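You operate a simulated robot arm through the tools that you are given. There is no shell and no other tool.

The job below is to be done with a simulated two-armed robot. You get a single attempt, and the scene is never put back.

TASK
Open the LOT 60 tin, stir out the streaks and lid it again.
Fine: hold the tin while pulling its lid, lay that on the bench; stand the paddle back in its pot. Set down upright: wooden paddle.

Only the result counts: the job must be done as asked and must still hold three seconds after the hand-in. Knocking over, shifting, dropping, spilling or breaking anything else fails it. A push-on lid holds only when it is set on centred and level and pressed home; a screw cap is set on level and turned clockwise until tight.

THE ROBOT
Two 7-joint arms with fingered hands on one trunk that stands fixed in place. Base frame: the origin is at the foot of the trunk, x ahead of it, y to its left, z up. Lengths are in mm, angles in rad, forces in N, time in s.
The left shoulder is at [42, 163, 1061], the right one opposite. Payload 4 kg a hand.
The TCP of each hand is the grasp point between the finger pads, 36 mm short of the fingertips. In the tool frame z runs along the fingers and y along their closing line. The gripper opens to 124 mm. The gripper's body begins 42 mm behind the TCP. The gripper is a hand of 4 fingers: y runs from the thumb to the fingers, the wrist lies at [-15, -99, -189] in the tool frame, and closing takes about 1.5 s.
Orientation is that of the tool frame in the base frame, as [roll, pitch, yaw] about the fixed x, y, z axes, in that order (R = Rz(yaw) Ry(pitch) Rx(roll)). With the fingers straight down and the wrist toward the robot, the tool's x, y and z point along [0, 1, 0], [1, 0, 0] and [0, 0, -1] of the base frame.

THE INTERFACE
- The arms move only by the tool send_rows. It takes "left_motion", "right_motion" or both (then of equal length, played together; a hand with none holds still); each is text: rows parted by semicolons, each of 7 numbers parted by spaces: the shift along the tool's x, y, z in cm, then the turn, a rotation vector about the tool's x, y, z in rad, then the finger opening in cm, from 0 to 12.4. In form: dx dy dz wx wy wz jaw; .... A call has 1 to 20 rows; each row is the pose to reach, as a shift and turn from the pose commanded when the call began, along the tool's axes at that moment. A row lasts 0.2 s, in which the tool goes at most 50 mm and 0.15 rad; a call with a longer step from one row to the next is refused whole, and so is a gripper value outside its range. Where a pose cannot be reached the arm comes as near as it can. A force on the tool above 40 N (or 10 N above the force at the start of the call, whichever is more), or a blocked arm, ends the call early, and 0.2 s more pass. Each finger travels about 45 mm/s and halts on what it meets, pressing with about 24 N; the grip force reading is that of the motor and also rises with nothing between the fingers. The clock runs only during rows and for 0.2 s after the last one: add rows that repeat a pose to give the fingers time. The reply holds the time, the measured pose of the TCP, the force on the tool along the base axes, the opening and the grip force, in the units named above and with some noise, with the torque about the TCP (base axes, N m) and any sound that the robot's microphone picked up.
- Cameras (640 x 400 px; columns grow to the right, rows downward): "scene" is now at [153.2, -13.2, 1325.9]; the picture's right is [-0.13, -0.99, 0.02], its down [-0.21, 0.01, -0.98] and it looks along [0.97, -0.13, -0.21] (base axes); focal length 370 px, centre (320, 200). "left" rides on the left gripper at [-75, -86, -123] in its tool frame; the picture's right is [-0.70, -0.34, 0.63], its down [0.64, -0.68, 0.35] and it looks along [0.32, 0.65, 0.69] (tool axes); focal length 275 px, centre (320, 200). "right" rides on the right gripper at [75, -86, -123] in its tool frame; the picture's right is [-0.70, 0.34, -0.63], its down [-0.65, -0.68, 0.35] and it looks along [-0.31, 0.65, 0.69] (tool axes); focal length 275 px, centre (320, 200). There is no depth. A picture from a camera that has moved, and an enlarged one, comes with that camera's place and axes in the base frame and with its lens.
- capture(camera): a new picture of that camera. It takes no simulated time.
- raise_lower(by): slides the trunk up (or, below 0, down) by that many mm; the arms and the scene camera ride with it, the base frame stays. It gives what a move gives, with no picture.
- grasp_type(shape, hand): the hand has 4 fingers and takes this shape, open, in about a second: jaw (thumb against the fingers, like two jaws); tri (thumb and two fingers); tip (a fingertip pinch); poke (one finger out to press); point (the index stretched); flat (the hand flat); cup (the hand cupped); fist (a fist). The gripper value then closes the fingers along that shape, each until it touches; the sizes above hold for jaw. It gives what a move gives, with no picture.
- head_to(pan, tilt): turns the head with the scene camera to pan (to the left, within 1.501 rad either way) and tilt (down, from -0.506 to 1.204), counted from straight ahead of the robot. It gives what a move gives.
- enlarge(camera, box): a new picture of the part [left, top, right, bottom] of that camera's present view, enlarged. It takes no simulated time.
- job_done(): hands the job in; it is judged then, once.

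Places have to be worked out from the pictures, the camera data and where the tool is seen. Open the grippers and draw the arms clear of the work before you hand the job in, unless the task says otherwise.

The tools are called after "Request:" by a JSON object that holds its "op" and its "data". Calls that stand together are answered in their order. send_rows: Moves the arms, as the interface text tells. Its arguments: {"type":"object","properties":{"left_motion":{"type":"string"},"right_motion":{"type":"string"}},"required":[]} The other tools are called the same way: raise_lower (by) slides the trunk up or down; grasp_type (shape, hand) gives the hand a shape; head_to (pan, tilt) turns the head that bears the scene camera; capture (camera) takes a picture; enlarge (camera, box) takes an enlarged picture of a part of a camera's view; job_done () hands the job in.

At the start:

```text
time: 0.0
left_ee_pos: [777.4, 247.7, 1165.0]
left_tcp_rot: [3.142, -0.001, 1.571]
left_force: [-0.8, -0.3, -0.4]
left_wrist_torque: [0.01, 0.0, -0.02]
left_grip_width: 123.7
left_grip_force: 0.0
left_shape: jaw
right_ee_pos: [710.8, -266.1, 1223.7]
right_tcp_rot: [-3.141, -0.002, 1.571]
right_force: [-0.7, 0.3, 0.2]
right_wrist_torque: [0.03, 0.01, 0.01]
right_grip_width: 123.6
right_grip_force: 0.1
right_shape: jaw
trunk travel left (down, up): [-225.0, 253.0]
head pan, tilt: [-0.136, 0.061]
```

scene: 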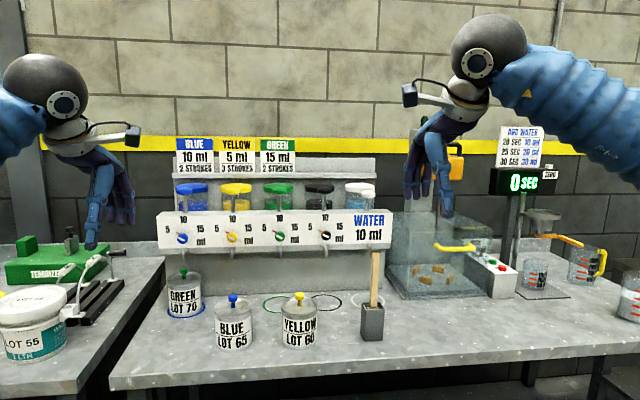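
right: 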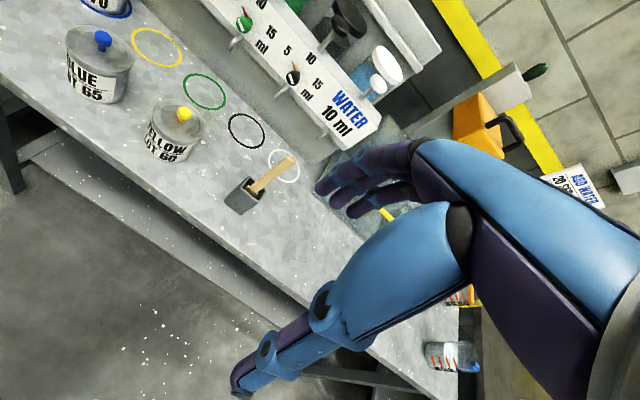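
left: 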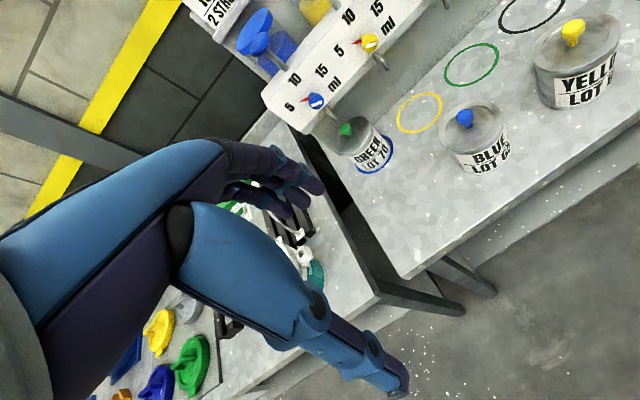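

I start by looking closer at the tins and the paddle pot in the scene view and tilting the head down for a better look.

Request:
{"op": "enlarge", "data": {"camera": "scene", "box": [150, 250, 410, 370]}}

Request:
{"op": "enlarge", "data": {"camera": "right", "box": [50, 20, 330, 230]}}

Request:
{"op": "enlarge", "data": {"camera": "left", "box": [320, 0, 640, 200]}}

```text
2.46 times, centred on (280, 310) of scene
camera zoom: at [153.2, -13.2, 1325.9], right [-0.13, -0.99, 0.02], down [-0.21, 0.01, -0.98], along [0.97, -0.13, -0.21], focal length 911 px, centre (418, -71)
```

zoom: 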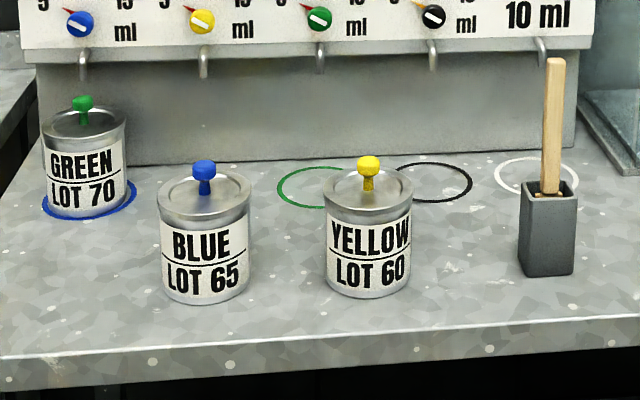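

```text
1.90 times, centred on (190, 125) of right
camera zoom: at [624.6, -192.8, 1345.8], right [0.34, -0.7, 0.63], down [-0.68, -0.65, -0.35], along [0.65, -0.31, -0.69], focal length 524 px, centre (568, 343)
```

zoom: 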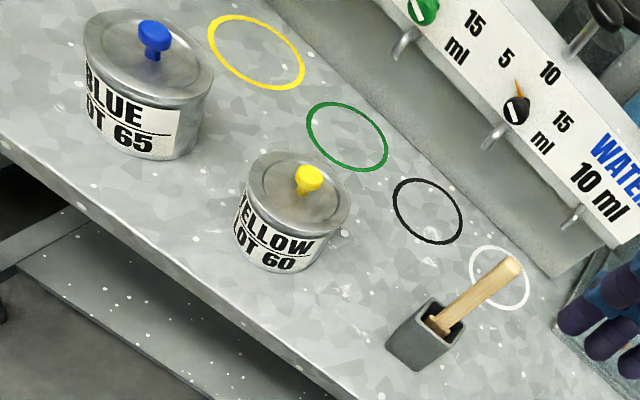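

```text
2.00 times, centred on (480, 100) of left
camera zoom: at [691.1, 172.7, 1287.8], right [-0.34, -0.7, -0.63], down [-0.68, 0.64, -0.35], along [0.65, 0.32, -0.69], focal length 551 px, centre (0, 400)
```

zoom: 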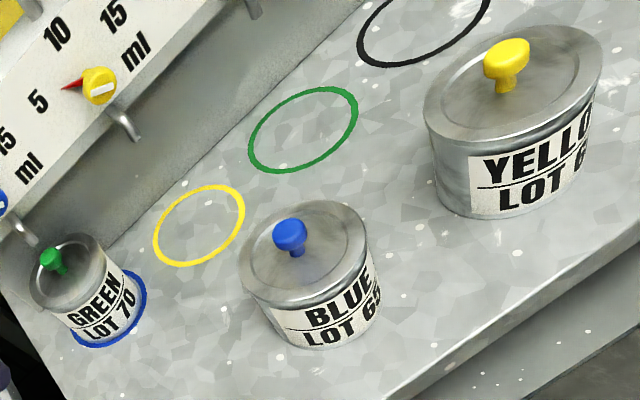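

The first triangulation puts the yellow knob near (967, -76, 917) with the bench at about z 803 and the pot near y -250. I tilt the head down and centre it on the tin and pot so I can measure more precisely.

Request:
{"op": "head_to", "data": {"pan": -0.16, "tilt": 0.35}}

```text
time: 0.8
left_ee_pos: [778.1, 247.2, 1163.7]
left_tcp_rot: [-3.14, 0.0, 1.572]
left_force: [0.4, -0.8, 0.2]
left_wrist_torque: [-0.02, -0.03, 0.0]
left_grip_width: 123.7
left_grip_force: 0.1
left_shape: jaw
right_ee_pos: [710.7, -266.3, 1223.0]
right_tcp_rot: [3.141, -0.002, 1.571]
right_force: [0.4, -0.6, -0.8]
right_wrist_torque: [0.01, -0.01, -0.01]
right_grip_width: 123.6
right_grip_force: 0.2
right_shape: jaw
trunk travel left (down, up): [-225.0, 253.0]
head pan, tilt: [-0.161, 0.351]
```

The head is now tilted down; I take a full scene picture and zoom in on the yellow tin and the paddle pot.

Request:
{"op": "capture", "data": {"camera": "scene"}}

Request:
{"op": "enlarge", "data": {"camera": "scene", "box": [200, 130, 420, 270]}}

Request:
{"op": "enlarge", "data": {"camera": "right", "box": [130, 80, 320, 220]}}

```text
taken
camera scene: at [150.5, -15.7, 1299.2], right [-0.16, -0.99, 0.02], down [-0.48, 0.05, -0.88], along [0.86, -0.15, -0.48], focal length 370 px, centre (320, 200)
```

scene: 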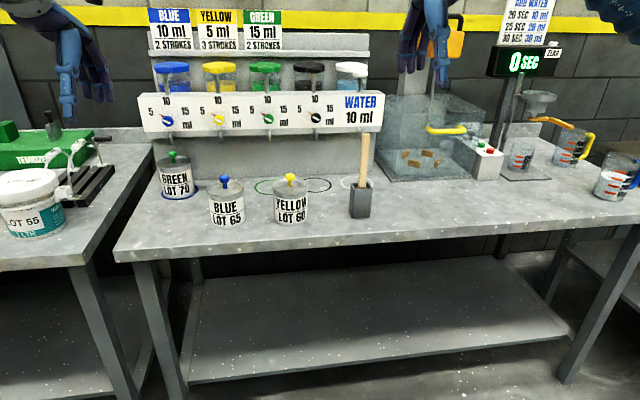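

```text
2.86 times, centred on (310, 200) of scene
camera zoom: at [150.5, -15.7, 1299.2], right [-0.16, -0.99, 0.02], down [-0.48, 0.05, -0.88], along [0.86, -0.15, -0.48], focal length 1058 px, centre (349, 200)
```

zoom: 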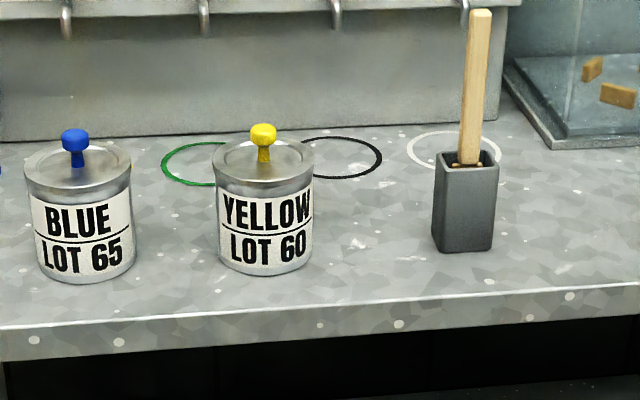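

```text
2.86 times, centred on (225, 150) of right
camera zoom: at [624.6, -192.7, 1345.8], right [0.34, -0.7, 0.63], down [-0.68, -0.65, -0.35], along [0.65, -0.31, -0.69], focal length 786 px, centre (591, 343)
```

zoom: 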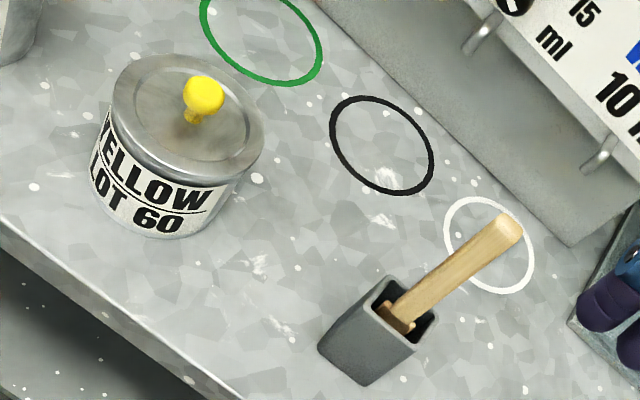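

The knob head triangulates to about (958, -78, 920), the lid top to about z 895, and the paddle top to about (952, -257, 1022). Before choosing grips, I look at the hands' finger layout.

Request:
{"op": "enlarge", "data": {"camera": "scene", "box": [380, 0, 480, 100]}}

Request:
{"op": "enlarge", "data": {"camera": "scene", "box": [20, 0, 140, 130]}}

Request:
{"op": "capture", "data": {"camera": "right"}}

```text
4.00 times, centred on (430, 50) of scene
camera zoom: at [150.5, -15.7, 1299.2], right [-0.16, -0.99, 0.02], down [-0.48, 0.05, -0.88], along [0.86, -0.15, -0.48], focal length 1481 px, centre (-120, 800)
```

zoom: 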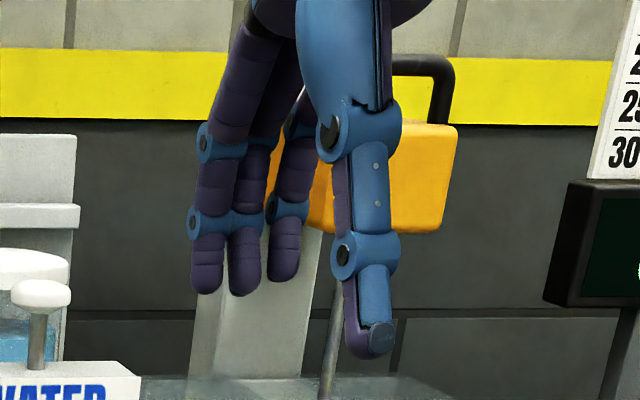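

```text
3.08 times, centred on (80, 65) of scene
camera zoom: at [150.5, -15.7, 1299.2], right [-0.16, -0.99, 0.02], down [-0.48, 0.05, -0.88], along [0.86, -0.15, -0.48], focal length 1139 px, centre (1058, 615)
```

zoom: 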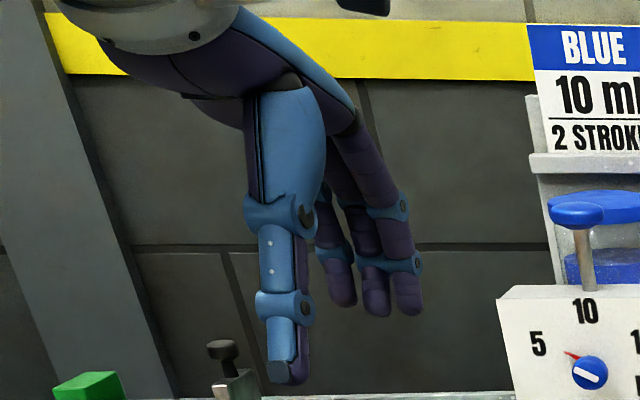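

```text
taken
camera right: at [624.6, -192.7, 1345.8], right [0.34, -0.7, 0.63], down [-0.68, -0.65, -0.35], along [0.65, -0.31, -0.69], focal length 275 px, centre (320, 200)
```

right: 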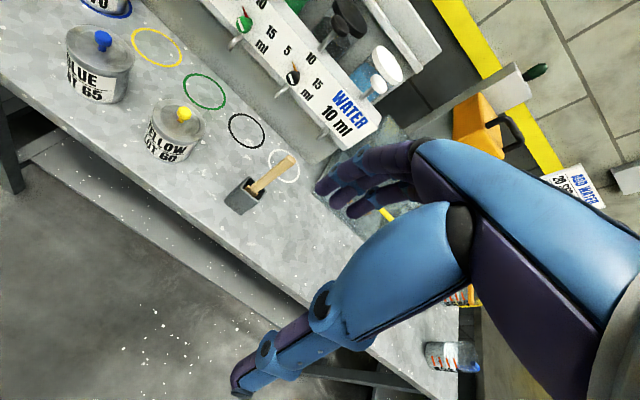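

The hand has a thumb opposed by three fingers stacked along tool x, so I will hold the tin from the front with the left hand and pull the knob with the right. I zoom further on the paddle, pot, tin and lid to get their dimensions.

Request:
{"op": "enlarge", "data": {"camera": "scene", "box": [335, 125, 395, 225]}}

Request:
{"op": "enlarge", "data": {"camera": "right", "box": [215, 140, 315, 220]}}

Request:
{"op": "enlarge", "data": {"camera": "scene", "box": [260, 165, 325, 235]}}

Request:
{"op": "enlarge", "data": {"camera": "right", "box": [140, 90, 230, 170]}}

Request:
{"op": "enlarge", "data": {"camera": "left", "box": [520, 0, 640, 120]}}

```text
4.00 times, centred on (365, 175) of scene
camera zoom: at [150.5, -15.7, 1299.2], right [-0.16, -0.99, 0.02], down [-0.48, 0.05, -0.88], along [0.86, -0.15, -0.48], focal length 1481 px, centre (140, 300)
```

zoom: 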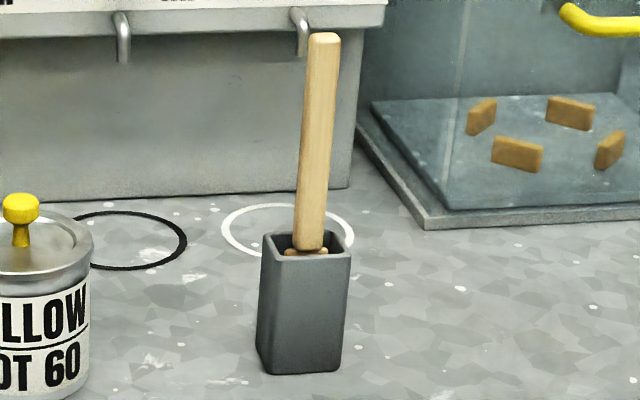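

```text
5.00 times, centred on (265, 180) of right
camera zoom: at [624.6, -192.7, 1345.8], right [0.34, -0.7, 0.63], down [-0.68, -0.65, -0.35], along [0.65, -0.31, -0.69], focal length 1376 px, centre (595, 300)
```

zoom: 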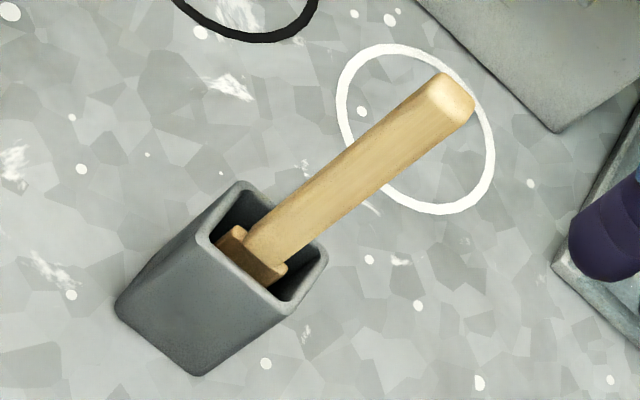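

```text
5.71 times, centred on (292, 200) of scene
camera zoom: at [150.5, -15.7, 1299.2], right [-0.16, -0.99, 0.02], down [-0.48, 0.05, -0.88], along [0.86, -0.15, -0.48], focal length 2116 px, centre (477, 200)
```

zoom: 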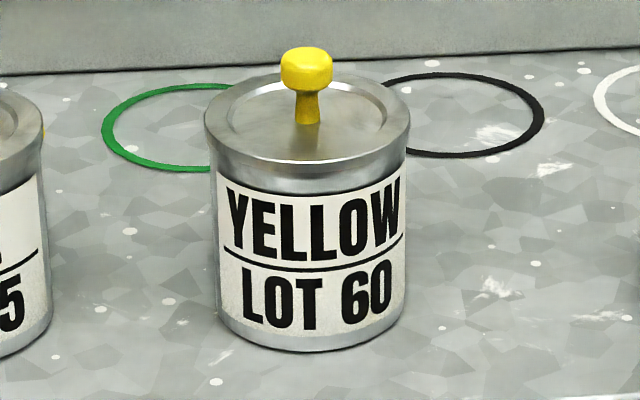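

```text
5.00 times, centred on (185, 130) of right
camera zoom: at [624.6, -192.7, 1345.8], right [0.34, -0.7, 0.63], down [-0.68, -0.65, -0.35], along [0.65, -0.31, -0.69], focal length 1376 px, centre (995, 550)
```

zoom: 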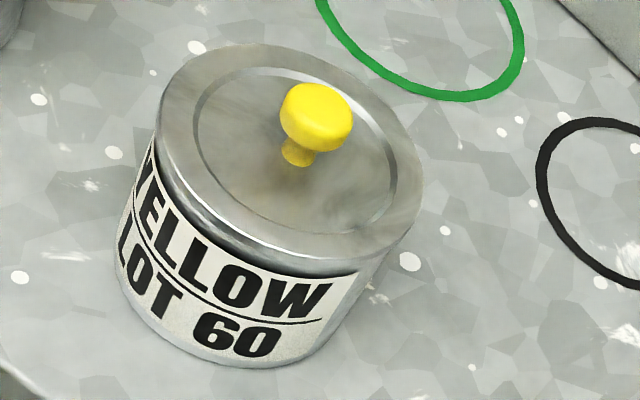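

```text
3.33 times, centred on (580, 60) of left
camera zoom: at [691.1, 172.6, 1287.8], right [-0.34, -0.7, -0.63], down [-0.68, 0.64, -0.35], along [0.65, 0.32, -0.69], focal length 918 px, centre (-547, 667)
```

zoom: 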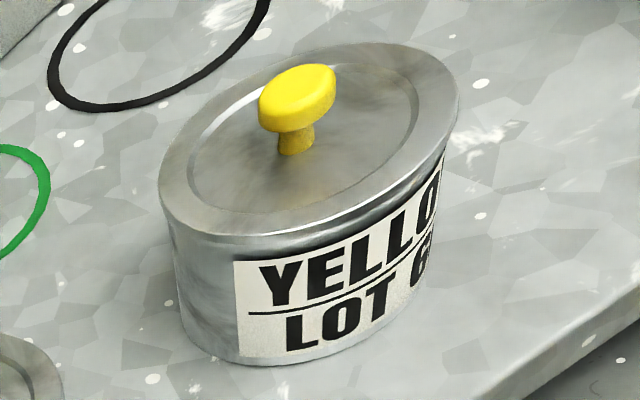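

All three cameras agree: knob head centre about (957.5, -79, 920), lid top z 894, tin radius about 41.5, bench z about 805 with its front edge at x 840, and pot centre about (954, -257). I turn both hands in free air in front of the bench: the left to point forward and low for the tin, the right to point forward and down with its closing line along y.

Request:
{"op": "send_rows", "data": {"left_motion": "-2.05 0.15 1.76 -0.0702 0.0702 0.0868 12.4; -4.09 0.29 3.52 -0.1405 0.1405 0.1735 12.4; -6.14 0.44 5.28 -0.2107 0.2107 0.2603 12.4; -8.19 0.59 7.04 -0.2809 0.2809 0.3471 12.4; -10.23 0.73 8.80 -0.3512 0.3512 0.4338 12.4; -12.28 0.88 10.56 -0.4214 0.4214 0.5206 12.4; -14.33 1.03 12.32 -0.4916 0.4916 0.6074 12.4; -16.37 1.17 14.08 -0.5619 0.5619 0.6941 12.4; -18.42 1.32 15.84 -0.6321 0.6321 0.7809 12.4; -20.47 1.47 17.60 -0.7023 0.7023 0.8677 12.4; -22.51 1.61 19.36 -0.7726 0.7726 0.9544 12.4; -24.56 1.76 21.12 -0.8428 0.8428 1.0412 12.4; -26.61 1.91 22.88 -0.9130 0.9130 1.1280 12.4; -28.65 2.05 24.64 -0.9833 0.9833 1.2147 12.4; -30.70 2.20 26.40 -1.0535 1.0535 1.3015 12.4; -30.70 2.20 26.40 -1.0535 1.0535 1.3015 12.4", "right_motion": "0.24 0.79 0.95 -0.0454 -0.0454 -0.0974 12.4; 0.48 1.59 1.91 -0.0908 -0.0908 -0.1948 12.4; 0.72 2.38 2.86 -0.1362 -0.1362 -0.2922 12.4; 0.96 3.17 3.81 -0.1816 -0.1816 -0.3896 12.4; 1.20 3.97 4.77 -0.2270 -0.2270 -0.4870 12.4; 1.44 4.76 5.72 -0.2724 -0.2724 -0.5844 12.4; 1.68 5.55 6.67 -0.3178 -0.3178 -0.6818 12.4; 1.92 6.35 7.63 -0.3632 -0.3632 -0.7792 12.4; 2.16 7.14 8.58 -0.4086 -0.4086 -0.8766 12.4; 2.40 7.93 9.53 -0.4540 -0.4540 -0.9740 12.4; 2.64 8.73 10.49 -0.4994 -0.4994 -1.0714 12.4; 2.88 9.52 11.44 -0.5448 -0.5448 -1.1688 12.4; 3.12 10.31 12.39 -0.5902 -0.5902 -1.2662 12.4; 3.36 11.11 13.35 -0.6356 -0.6356 -1.3636 12.4; 3.60 11.90 14.30 -0.6810 -0.6810 -1.4610 12.4; 3.60 11.90 14.30 -0.6810 -0.6810 -1.4610 12.4"}}

```text
time: 4.2
left_ee_pos: [800.5, -60.3, 901.9]
left_tcp_rot: [-3.137, -1.361, -0.006]
left_force: [-0.3, -0.8, -1.0]
left_wrist_torque: [0.01, 0.01, 0.03]
left_grip_width: 123.6
left_grip_force: 0.0
left_shape: jaw
right_ee_pos: [802.7, -187.0, 1047.1]
right_tcp_rot: [3.03, 0.851, 2.915]
right_force: [-0.5, 0.3, 0.1]
right_wrist_torque: [0.0, 0.01, -0.02]
right_grip_width: 123.7
right_grip_force: 0.1
right_shape: jaw
right hand out of reach, approached as far as the arm can: row 8, 9, 10, 11, 12, 13, 14, 15, 16
trunk travel left (down, up): [-225.0, 253.0]
head pan, tilt: [-0.161, 0.351]
```

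The left hand reached its pose, but the right stopped short at (803, -187, 1047), so its wrist seems to be near a joint limit there. I look at the scene to judge.

Request:
{"op": "capture", "data": {"camera": "scene"}}

Request:
{"op": "capture", "data": {"camera": "right"}}

Request:
{"op": "capture", "data": {"camera": "left"}}

```text
taken
camera scene: at [150.1, -16.2, 1299.2], right [-0.16, -0.99, 0.02], down [-0.48, 0.06, -0.88], along [0.86, -0.15, -0.48], focal length 370 px, centre (320, 200)
```

scene: 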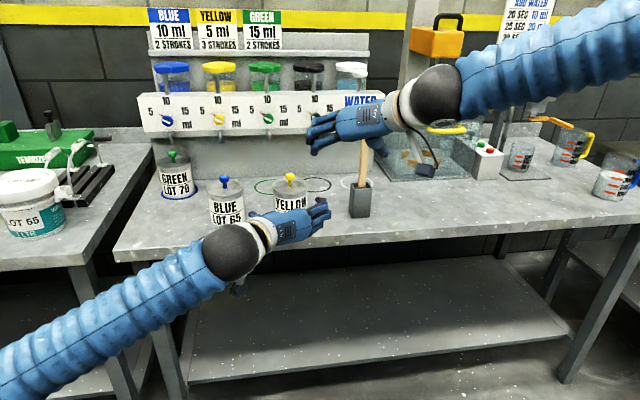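

```text
taken
camera right: at [650.3, -255.0, 1066.0], right [0.02, 0.27, 0.96], down [0.58, -0.79, 0.21], along [0.81, 0.56, -0.17], focal length 275 px, centre (320, 200)
```

right: 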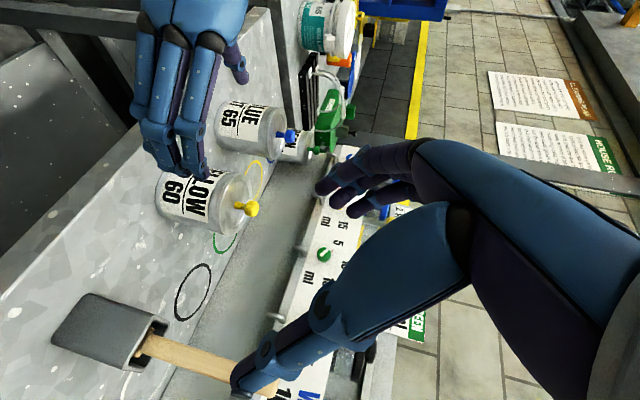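

```text
taken
camera left: at [663.4, 26.5, 854.5], right [0.48, 0.34, -0.81], down [0.47, 0.68, 0.56], along [0.74, -0.65, 0.16], focal length 275 px, centre (320, 200)
```

left: 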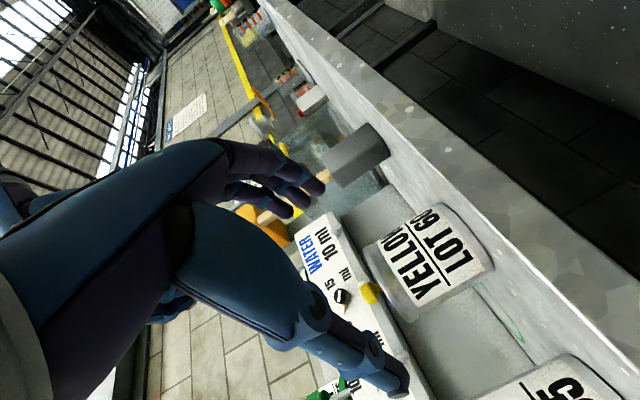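

The left hand is at (800, -60, 902), pointing at the tin. I move it to just in front of the tin at about (850, -79, 850), narrowing the jaw slightly to keep clear of the blue tin, and pull the right hand a bit up and back out of the way.

Request:
{"op": "send_rows", "data": {"left_motion": "-1.35 0.62 1.97 0 0 0 11.6; -2.70 1.25 3.95 0 0 0 11.4; -4.05 1.87 5.92 0 0 0 11.2; -4.05 1.87 5.92 0 0 0 11.2"}}

Request:
{"op": "enlarge", "data": {"camera": "scene", "box": [200, 150, 400, 280]}}

Request:
{"op": "capture", "data": {"camera": "left"}}

Request:
{"op": "capture", "data": {"camera": "right"}}

```text
time: 5.2
left_ee_pos: [851.8, -77.2, 848.0]
left_tcp_rot: [3.137, -1.361, 0.008]
left_force: [0.2, 1.0, -0.5]
left_wrist_torque: [-0.01, 0.0, 0.0]
left_grip_width: 112.5
left_grip_force: 0.0
left_shape: jaw
right_ee_pos: [802.6, -186.5, 1048.1]
right_tcp_rot: [3.031, 0.848, 2.917]
right_force: [-0.1, -0.1, 0.1]
right_wrist_torque: [-0.01, -0.03, -0.03]
right_grip_width: 123.9
right_grip_force: 0.0
right_shape: jaw
trunk travel left (down, up): [-225.0, 253.0]
head pan, tilt: [-0.161, 0.351]
```

```text
3.08 times, centred on (300, 215) of scene
camera zoom: at [150.1, -15.7, 1299.2], right [-0.16, -0.99, 0.02], down [-0.48, 0.05, -0.88], along [0.86, -0.15, -0.48], focal length 1139 px, centre (382, 154)
```

zoom: 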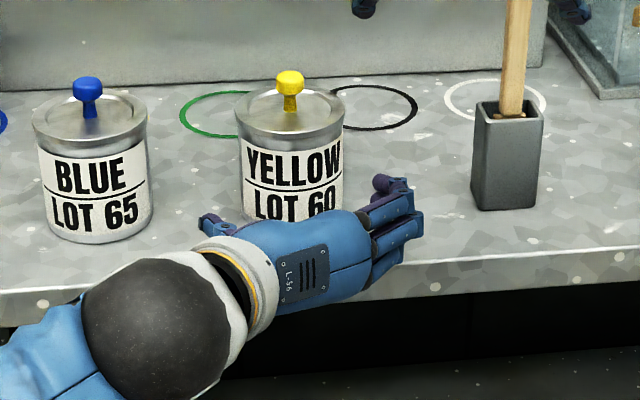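

```text
taken
camera left: at [714.3, 8.2, 800.6], right [0.47, 0.34, -0.81], down [0.47, 0.68, 0.56], along [0.74, -0.65, 0.16], focal length 275 px, centre (320, 200)
```

left: 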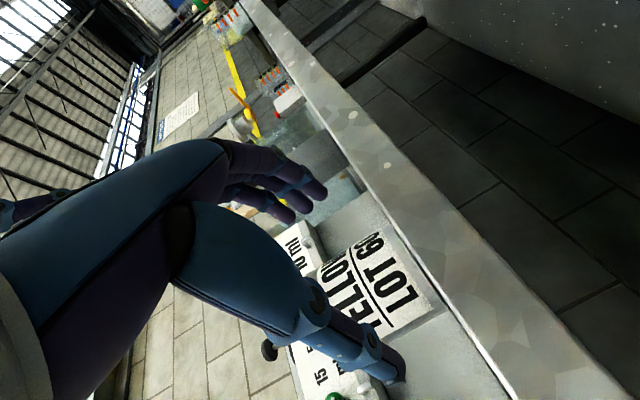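

```text
taken
camera right: at [650.4, -254.4, 1066.3], right [0.02, 0.27, 0.96], down [0.58, -0.79, 0.21], along [0.81, 0.55, -0.17], focal length 275 px, centre (320, 200)
```

right: 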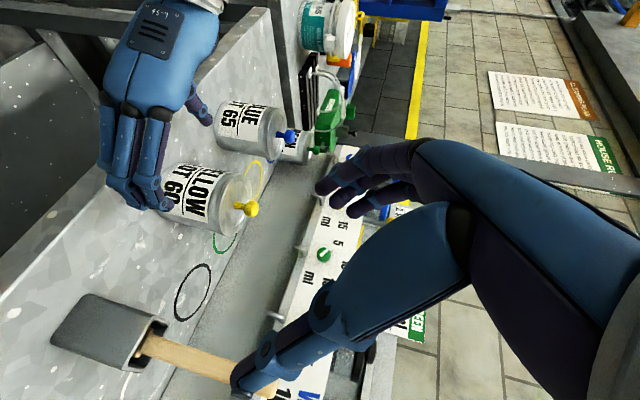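

TCP is at (852, -77, 848) and is centred on the tin. I zoom in on the hand to check finger heights over the bench before sliding forward.

Request:
{"op": "enlarge", "data": {"camera": "scene", "box": [255, 190, 345, 260]}}

Request:
{"op": "enlarge", "data": {"camera": "right", "box": [70, 0, 290, 240]}}

```text
5.71 times, centred on (300, 225) of scene
camera zoom: at [150.1, -15.7, 1299.2], right [-0.16, -0.99, 0.02], down [-0.48, 0.05, -0.88], along [0.86, -0.15, -0.48], focal length 2116 px, centre (434, 57)
```

zoom: 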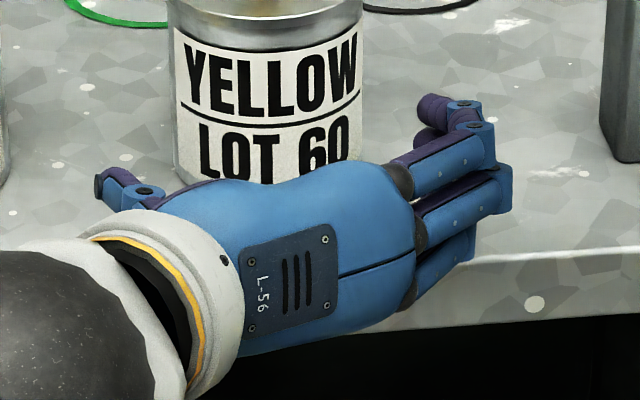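

```text
1.67 times, centred on (180, 120) of right
camera zoom: at [650.4, -254.4, 1066.3], right [0.02, 0.27, 0.96], down [0.58, -0.79, 0.21], along [0.81, 0.55, -0.17], focal length 459 px, centre (553, 333)
```

zoom: 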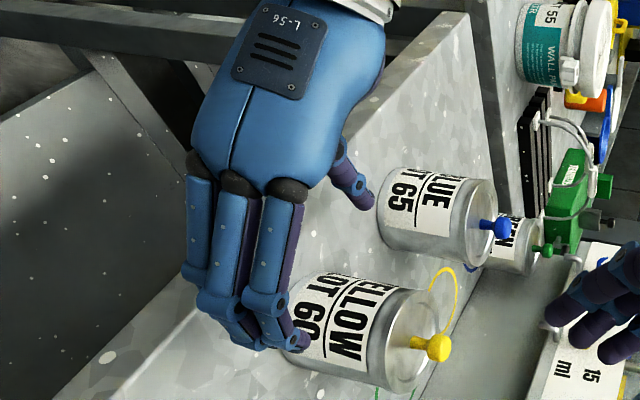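

Triangulating the fingers shows the stack spans about -27 to +38 mm around the TCP, so TCP z≈845 fits between the bench (805) and the lid skirt (885). I slide forward two thirds of the way and check.

Request:
{"op": "send_rows", "data": {"left_motion": "0.3 0.0 2.2 0 0 0 11.2; 0.65 0.0 4.4 0 0 0 11.2; 1.0 0.0 6.4 0 0 0 11.2; 1.0 0.0 6.4 0 0 0 11.2"}}

Request:
{"op": "enlarge", "data": {"camera": "scene", "box": [245, 170, 345, 250]}}

Request:
{"op": "enlarge", "data": {"camera": "right", "box": [70, 60, 290, 260]}}

Request:
{"op": "capture", "data": {"camera": "left"}}

```text
time: 6.2
left_ee_pos: [913.5, -75.3, 845.0]
left_tcp_rot: [-3.14, -1.361, 0.0]
left_force: [-0.3, 0.7, 0.2]
left_wrist_torque: [0.01, -0.05, -0.03]
left_grip_width: 112.3
left_grip_force: 0.0
left_shape: jaw
right_ee_pos: [803.9, -186.7, 1047.4]
right_tcp_rot: [3.032, 0.847, 2.917]
right_force: [-0.3, 0.2, -0.2]
right_wrist_torque: [-0.05, 0.01, 0.0]
right_grip_width: 123.8
right_grip_force: 0.1
right_shape: jaw
trunk travel left (down, up): [-225.0, 253.0]
head pan, tilt: [-0.161, 0.351]
```

```text
5.00 times, centred on (295, 210) of scene
camera zoom: at [150.3, -15.7, 1299.1], right [-0.16, -0.99, 0.02], down [-0.48, 0.05, -0.88], along [0.86, -0.15, -0.48], focal length 1851 px, centre (445, 150)
```

zoom: 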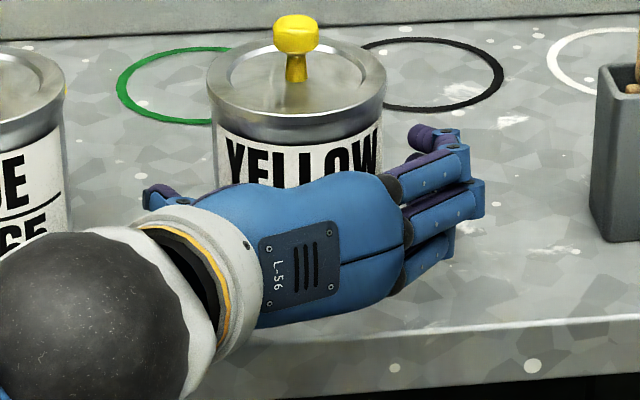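

```text
2.00 times, centred on (180, 160) of right
camera zoom: at [650.5, -254.5, 1066.0], right [0.02, 0.27, 0.96], down [0.58, -0.79, 0.21], along [0.81, 0.55, -0.17], focal length 551 px, centre (600, 280)
```

zoom: 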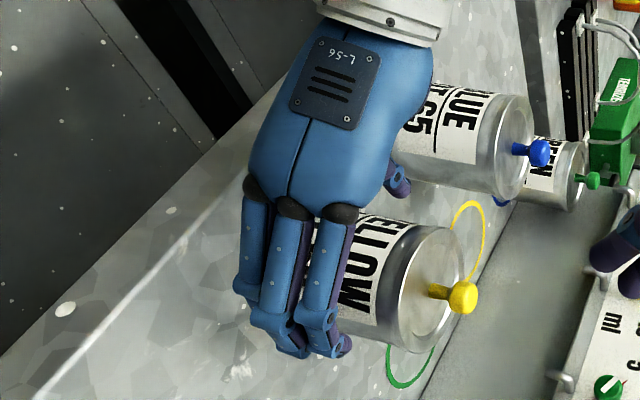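

```text
taken
camera left: at [777.6, 9.6, 797.4], right [0.47, 0.34, -0.81], down [0.47, 0.68, 0.56], along [0.74, -0.65, 0.16], focal length 275 px, centre (320, 200)
```

left: 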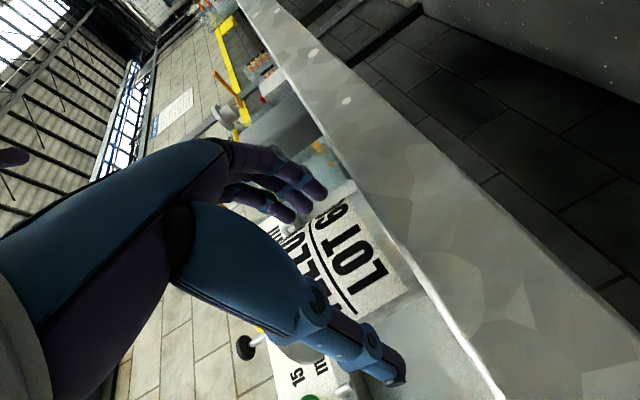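

The hand is at (913, -75, 845) and clear all round. I correct y by 4 mm and slide the last 35 mm so that the fingers straddle the tin.

Request:
{"op": "send_rows", "data": {"left_motion": "0.2 0.37 1.0 0 0 0 11.2; 0.45 0.37 2.2 0 0 0 11.2; 0.7 0.37 3.37 0 0 0 11.2; 0.7 0.37 3.37 0 0 0 11.2"}}

Request:
{"op": "enlarge", "data": {"camera": "scene", "box": [245, 160, 345, 240]}}

Request:
{"op": "enlarge", "data": {"camera": "right", "box": [90, 80, 290, 260]}}

Request:
{"op": "capture", "data": {"camera": "left"}}

```text
time: 7.2
left_ee_pos: [947.7, -81.9, 844.6]
left_tcp_rot: [3.141, -1.361, 0.004]
left_force: [0.0, 0.5, 0.8]
left_wrist_torque: [0.0, 0.0, 0.0]
left_grip_width: 112.7
left_grip_force: 0.0
left_shape: jaw
right_ee_pos: [802.8, -185.2, 1047.7]
right_tcp_rot: [3.031, 0.849, 2.917]
right_force: [-0.8, 0.2, 0.6]
right_wrist_torque: [-0.02, 0.03, -0.03]
right_grip_width: 124.1
right_grip_force: 0.1
right_shape: jaw
trunk travel left (down, up): [-225.0, 253.0]
head pan, tilt: [-0.161, 0.351]
```

```text
5.00 times, centred on (295, 200) of scene
camera zoom: at [150.4, -15.8, 1299.1], right [-0.16, -0.99, 0.02], down [-0.48, 0.05, -0.88], along [0.86, -0.15, -0.48], focal length 1851 px, centre (445, 200)
```

zoom: 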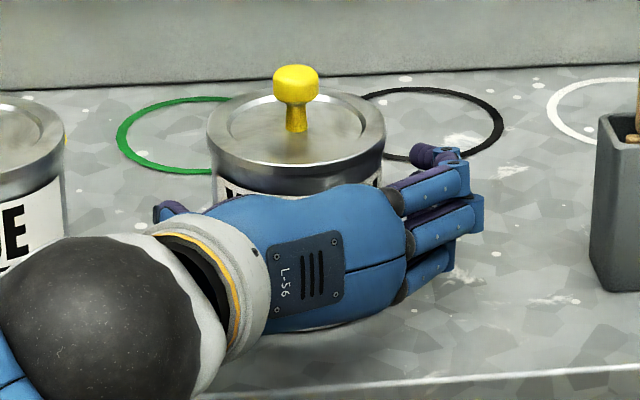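

```text
2.22 times, centred on (190, 170) of right
camera zoom: at [650.6, -254.5, 1066.0], right [0.02, 0.27, 0.96], down [0.58, -0.79, 0.21], along [0.81, 0.55, -0.17], focal length 612 px, centre (609, 267)
```

zoom: 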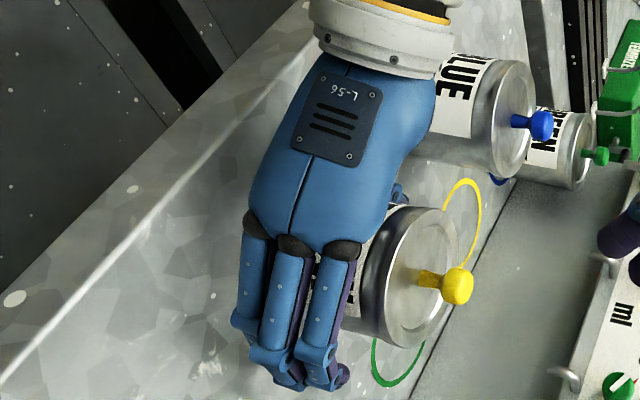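

```text
taken
camera left: at [812.2, 3.8, 796.8], right [0.47, 0.34, -0.81], down [0.47, 0.68, 0.56], along [0.74, -0.65, 0.16], focal length 275 px, centre (320, 200)
```

left: 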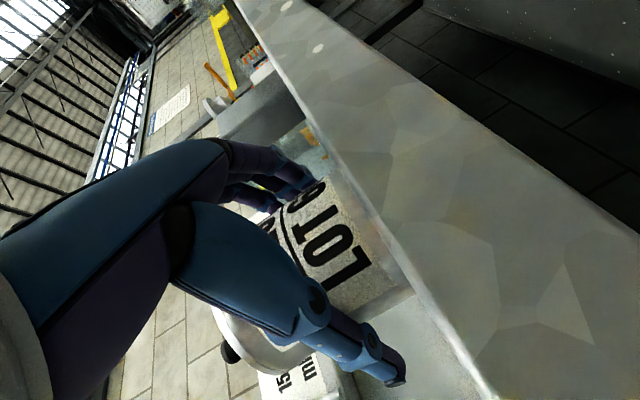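

The fingers straddle the tin at (948, -81, 845) with no contact force and sit below the lid skirt. I close the left hand gently on the tin.

Request:
{"op": "send_rows", "data": {"left_motion": "0 0 0 0 0 0 10.4; 0 0 0 0 0 0 9.6; 0 0 0 0 0 0 8.8; 0 0 0 0 0 0 8.2; 0 0 0 0 0 0 7.6; 0 0 0 0 0 0 7.0; 0 0 0 0 0 0 7.0; 0 0 0 0 0 0 7.0"}}

Request:
{"op": "enlarge", "data": {"camera": "scene", "box": [245, 160, 345, 240]}}

Request:
{"op": "enlarge", "data": {"camera": "right", "box": [90, 80, 290, 260]}}

```text
time: 9.0
left_ee_pos: [949.0, -82.1, 843.6]
left_tcp_rot: [-3.137, -1.361, -0.002]
left_force: [0.6, 2.3, 0.5]
left_wrist_torque: [0.09, 0.01, 0.03]
left_grip_width: 88.8
left_grip_force: 24.0
left_shape: jaw
right_ee_pos: [803.2, -186.4, 1048.9]
right_tcp_rot: [3.03, 0.849, 2.915]
right_force: [0.0, -0.2, 0.0]
right_wrist_torque: [-0.04, 0.0, -0.01]
right_grip_width: 123.7
right_grip_force: 0.3
right_shape: jaw
trunk travel left (down, up): [-225.0, 253.0]
head pan, tilt: [-0.161, 0.351]
```

```text
5.00 times, centred on (295, 200) of scene
camera zoom: at [150.4, -15.7, 1299.1], right [-0.16, -0.99, 0.02], down [-0.48, 0.05, -0.88], along [0.86, -0.15, -0.48], focal length 1851 px, centre (445, 200)
```

zoom: 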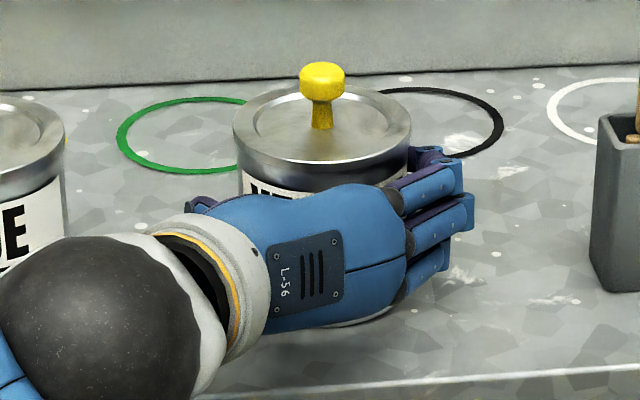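

```text
2.22 times, centred on (190, 170) of right
camera zoom: at [650.6, -254.5, 1066.0], right [0.02, 0.27, 0.96], down [0.58, -0.79, 0.21], along [0.81, 0.55, -0.17], focal length 612 px, centre (609, 267)
```

zoom: 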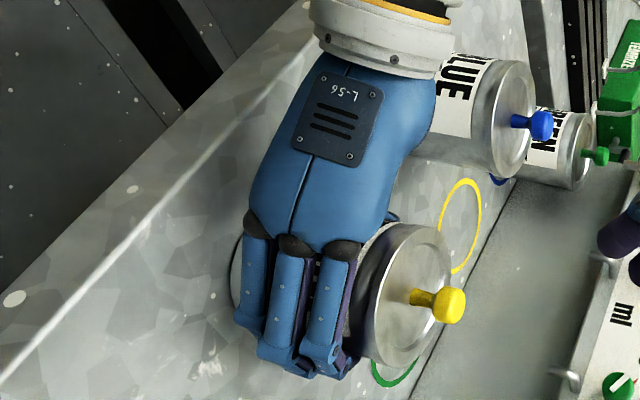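

The closing thumb pushed the tin about 12 mm to the right and 7 mm back, because I commanded the jaw narrower than the tin. I slide the held tin back 12 mm to the left, and will then re-grip it better centred.

Request:
{"op": "send_rows", "data": {"left_motion": "0 -0.2 0 0 0 0 7.0; 0 -0.4 0 0 0 0 7.0; 0 -0.6 0 0 0 0 7.0; 0 -0.8 0 0 0 0 7.0; 0 -1.0 0 0 0 0 7.0; 0 -1.2 0 0 0 0 7.0; 0 -1.2 0 0 0 0 7.0"}}

Request:
{"op": "enlarge", "data": {"camera": "scene", "box": [245, 160, 345, 240]}}

Request:
{"op": "enlarge", "data": {"camera": "right", "box": [90, 80, 290, 260]}}

```text
time: 10.6
left_ee_pos: [947.2, -69.3, 845.1]
left_tcp_rot: [-3.141, -1.359, 0.001]
left_force: [-0.5, -0.7, 0.3]
left_wrist_torque: [0.1, 0.03, -0.01]
left_grip_width: 89.0
left_grip_force: 23.9
left_shape: jaw
right_ee_pos: [802.4, -186.7, 1047.5]
right_tcp_rot: [3.028, 0.85, 2.914]
right_force: [-0.3, 0.5, 0.7]
right_wrist_torque: [-0.01, -0.01, -0.02]
right_grip_width: 123.8
right_grip_force: 0.0
right_shape: jaw
trunk travel left (down, up): [-225.0, 253.0]
head pan, tilt: [-0.161, 0.351]
```

```text
5.00 times, centred on (295, 200) of scene
camera zoom: at [150.6, -15.9, 1299.1], right [-0.16, -0.99, 0.02], down [-0.48, 0.05, -0.88], along [0.86, -0.15, -0.48], focal length 1851 px, centre (445, 200)
```

zoom: 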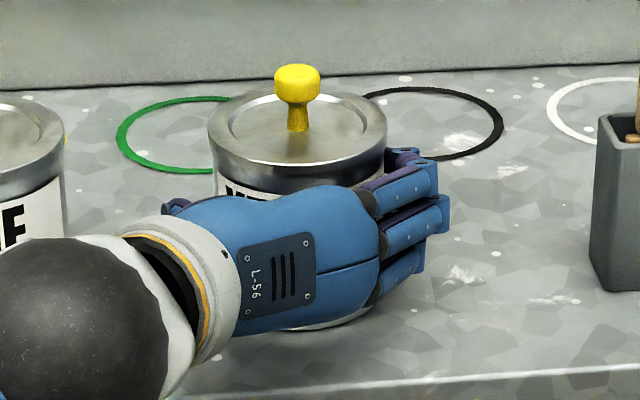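

```text
2.22 times, centred on (190, 170) of right
camera zoom: at [650.7, -254.7, 1065.8], right [0.02, 0.27, 0.96], down [0.58, -0.79, 0.21], along [0.81, 0.55, -0.17], focal length 612 px, centre (609, 267)
```

zoom: 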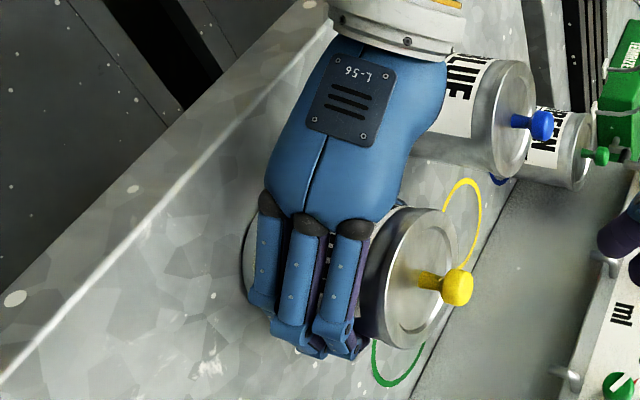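

The tin is back at its starting spot (knob again at the original pixels) and still held at 24 N. I zoom in to check that the index finger is not pressing on the lid skirt.

Request:
{"op": "enlarge", "data": {"camera": "right", "box": [160, 130, 240, 210]}}

Request:
{"op": "enlarge", "data": {"camera": "scene", "box": [280, 170, 330, 220]}}

```text
5.00 times, centred on (200, 170) of right
camera zoom: at [650.7, -254.7, 1065.8], right [0.02, 0.27, 0.96], down [0.58, -0.79, 0.21], along [0.81, 0.55, -0.17], focal length 1376 px, centre (920, 350)
```

zoom: 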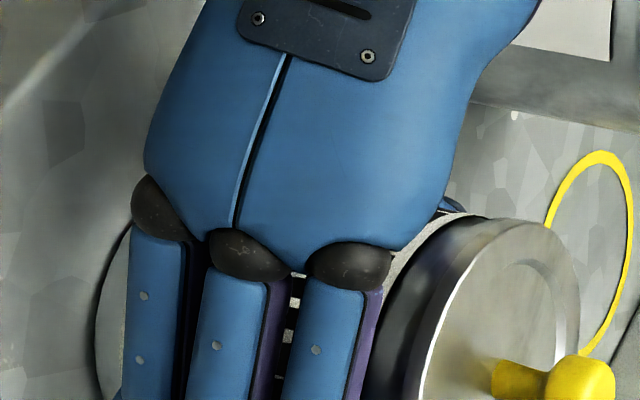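

```text
8.00 times, centred on (305, 195) of scene
camera zoom: at [150.6, -15.9, 1299.1], right [-0.16, -0.99, 0.02], down [-0.48, 0.05, -0.88], along [0.86, -0.15, -0.48], focal length 2962 px, centre (440, 240)
```

zoom: 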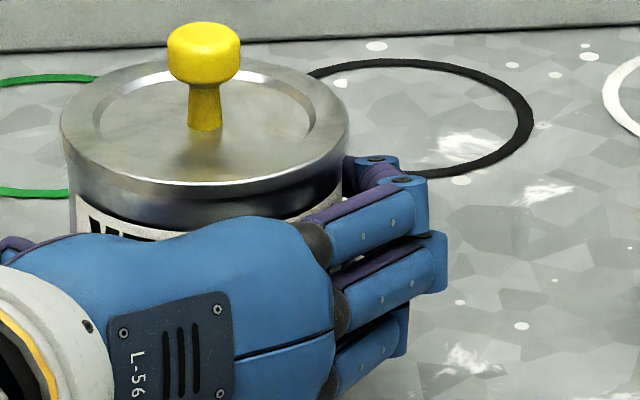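

The grip looks sound, with the index finger just under the skirt. I now bring the right hand over the tin at a safe height (TCP about (900, -79, 1030)) with the same orientation, to see what it can reach.

Request:
{"op": "send_rows", "data": {"right_motion": "-0.11 2.52 1.43 0 0 0 12.0; -0.22 5.03 2.86 0 0 0 11.0; -0.34 7.55 4.29 0 0 0 10.0; -0.45 10.07 5.72 0 0 0 9.0; -0.56 12.58 7.15 0 0 0 8.0; -0.67 15.1 8.58 0 0 0 7.0; -0.67 15.1 8.58 0 0 0 7.0"}}

Request:
{"op": "capture", "data": {"camera": "scene"}}

Request:
{"op": "capture", "data": {"camera": "right"}}

```text
time: 12.2
left_ee_pos: [948.2, -69.6, 845.2]
left_tcp_rot: [-3.135, -1.358, -0.006]
left_force: [0.3, -0.7, -0.8]
left_wrist_torque: [0.12, 0.06, -0.01]
left_grip_width: 88.9
left_grip_force: 23.7
left_shape: jaw
right_ee_pos: [890.9, -43.4, 1005.9]
right_tcp_rot: [3.03, 0.848, 2.917]
right_force: [1.2, 0.3, 1.5]
right_wrist_torque: [0.0, -0.03, -0.03]
right_grip_width: 70.3
right_grip_force: 0.0
right_shape: jaw
trunk travel left (down, up): [-225.0, 253.0]
head pan, tilt: [-0.161, 0.351]
```

```text
taken
camera scene: at [150.5, -16.2, 1299.1], right [-0.16, -0.99, 0.02], down [-0.48, 0.06, -0.88], along [0.86, -0.15, -0.48], focal length 370 px, centre (320, 200)
```

scene: 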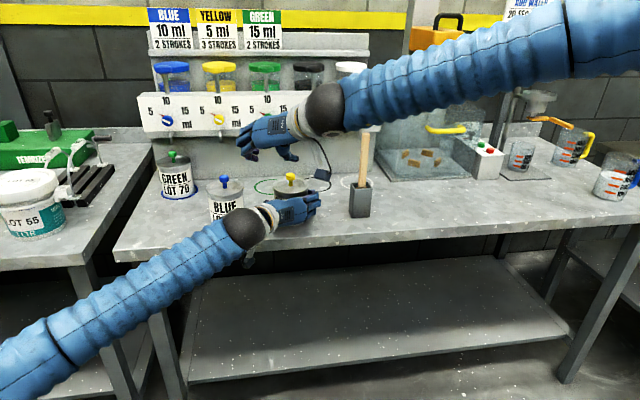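

```text
taken
camera right: at [738.5, -111.3, 1024.6], right [0.02, 0.27, 0.96], down [0.58, -0.79, 0.21], along [0.81, 0.55, -0.17], focal length 275 px, centre (320, 200)
```

right: 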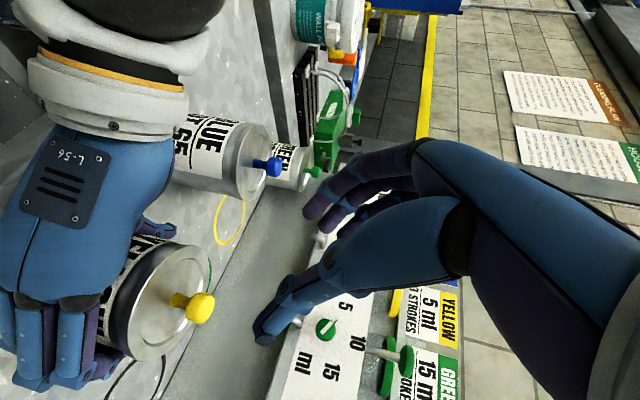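

The shifts count from the pose actually reached, so I know where I am: right TCP (891, -43, 1006), with the orientation a few degrees off. I now move to a pre-grasp pose behind and above the knob, (898, -79, 972), and square the orientation.

Request:
{"op": "send_rows", "data": {"right_motion": "0.4 -0.92 0.74 -0.015 -0.004 -0.037 6.5; 0.8 -1.84 1.48 -0.03 -0.0075 -0.0745 6.0; 1.2 -2.75 2.23 -0.045 -0.011 -0.112 6.0; 1.61 -3.67 2.97 -0.06 -0.015 -0.149 6.0; 1.61 -3.67 2.97 -0.06 -0.015 -0.149 6.0"}}

Request:
{"op": "capture", "data": {"camera": "right"}}

Request:
{"op": "enlarge", "data": {"camera": "scene", "box": [210, 100, 350, 240]}}

```text
time: 13.4
left_ee_pos: [947.7, -68.9, 844.9]
left_tcp_rot: [-3.135, -1.359, -0.008]
left_force: [-0.4, 0.5, 0.0]
left_wrist_torque: [0.14, 0.07, 0.0]
left_grip_width: 89.0
left_grip_force: 24.5
left_shape: jaw
right_ee_pos: [898.7, -78.0, 970.2]
right_tcp_rot: [-3.139, 0.871, -3.138]
right_force: [-0.4, 0.5, 0.0]
right_wrist_torque: [-0.02, -0.05, -0.01]
right_grip_width: 60.4
right_grip_force: 0.0
right_shape: jaw
trunk travel left (down, up): [-225.0, 253.0]
head pan, tilt: [-0.161, 0.351]
```

```text
taken
camera right: at [756.5, -167.2, 992.5], right [-0.04, 0.34, 0.94], down [0.68, -0.68, 0.27], along [0.73, 0.65, -0.2], focal length 275 px, centre (320, 200)
```

right: 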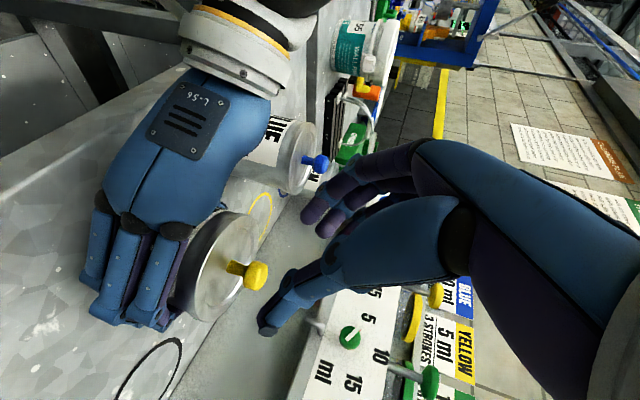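

```text
2.86 times, centred on (280, 170) of scene
camera zoom: at [150.7, -15.8, 1299.1], right [-0.16, -0.99, 0.02], down [-0.48, 0.05, -0.88], along [0.86, -0.15, -0.48], focal length 1058 px, centre (434, 286)
```

zoom: 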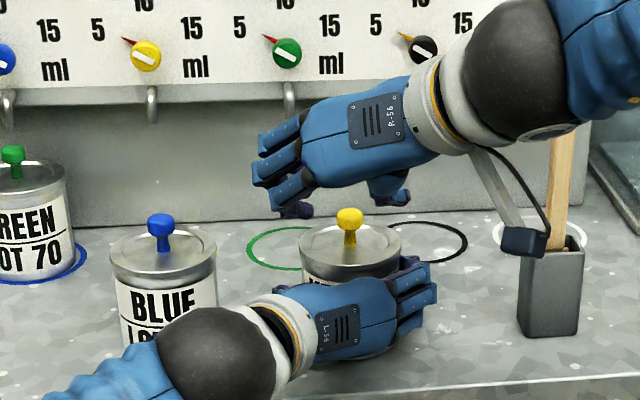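

The right hand now has exactly the orientation I wanted at (899, -78, 970), lined up with the knob. I advance 40 mm along the finger direction and look again.

Request:
{"op": "send_rows", "data": {"right_motion": "0 -0.03 1.3 0 0 0 6.0; 0 -0.07 2.7 0 0 0 6.0; 0 -0.1 4.0 0 0 0 6.0; 0 -0.1 4.0 0 0 0 6.0"}}

Request:
{"op": "enlarge", "data": {"camera": "right", "box": [160, 160, 420, 360]}}

Request:
{"op": "enlarge", "data": {"camera": "scene", "box": [240, 130, 340, 230]}}

Request:
{"op": "capture", "data": {"camera": "left"}}

```text
time: 14.4
left_ee_pos: [947.7, -69.3, 844.9]
left_tcp_rot: [3.14, -1.359, 0.004]
left_force: [0.1, -0.2, -0.3]
left_wrist_torque: [0.13, 0.04, -0.03]
left_grip_width: 88.8
left_grip_force: 24.7
left_shape: jaw
right_ee_pos: [929.0, -80.6, 946.1]
right_tcp_rot: [-3.139, 0.873, -3.138]
right_force: [-0.3, -0.2, 0.0]
right_wrist_torque: [-0.02, -0.02, 0.02]
right_grip_width: 60.3
right_grip_force: 0.0
right_shape: jaw
trunk travel left (down, up): [-225.0, 253.0]
head pan, tilt: [-0.161, 0.351]
```

```text
2.00 times, centred on (290, 260) of right
camera zoom: at [787.3, -167.1, 966.4], right [-0.04, 0.34, 0.94], down [0.68, -0.68, 0.27], along [0.73, 0.65, -0.2], focal length 551 px, centre (380, 80)
```

zoom: 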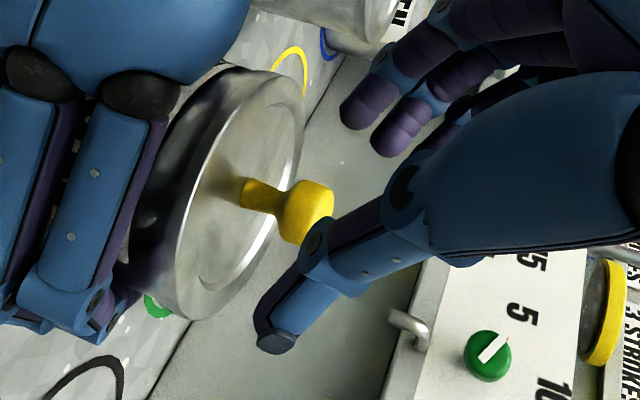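

```text
4.00 times, centred on (290, 180) of scene
camera zoom: at [150.7, -15.9, 1299.1], right [-0.16, -0.99, 0.02], down [-0.48, 0.05, -0.88], along [0.86, -0.15, -0.48], focal length 1481 px, centre (440, 280)
```

zoom: 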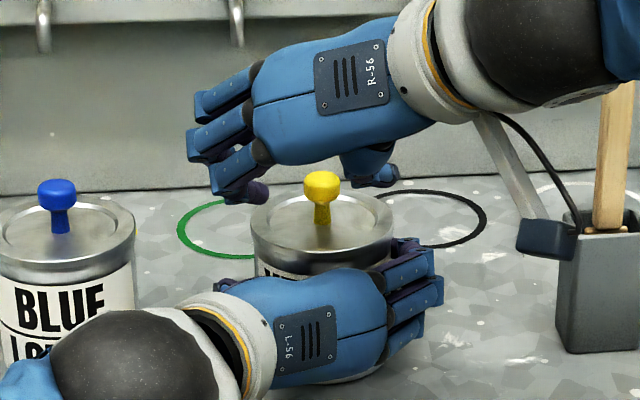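

```text
taken
camera left: at [811.0, 16.2, 797.6], right [0.47, 0.34, -0.81], down [0.47, 0.68, 0.56], along [0.74, -0.65, 0.16], focal length 275 px, centre (320, 200)
```

left: 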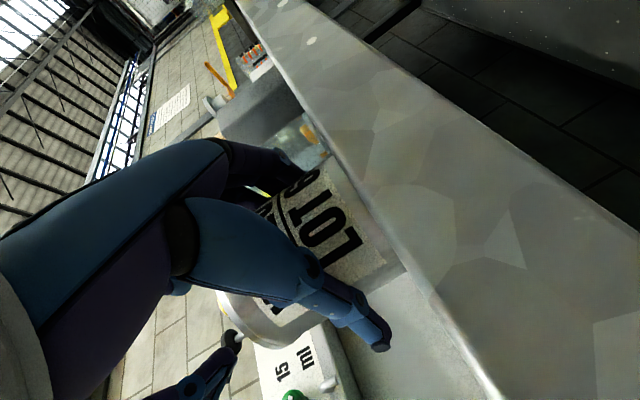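

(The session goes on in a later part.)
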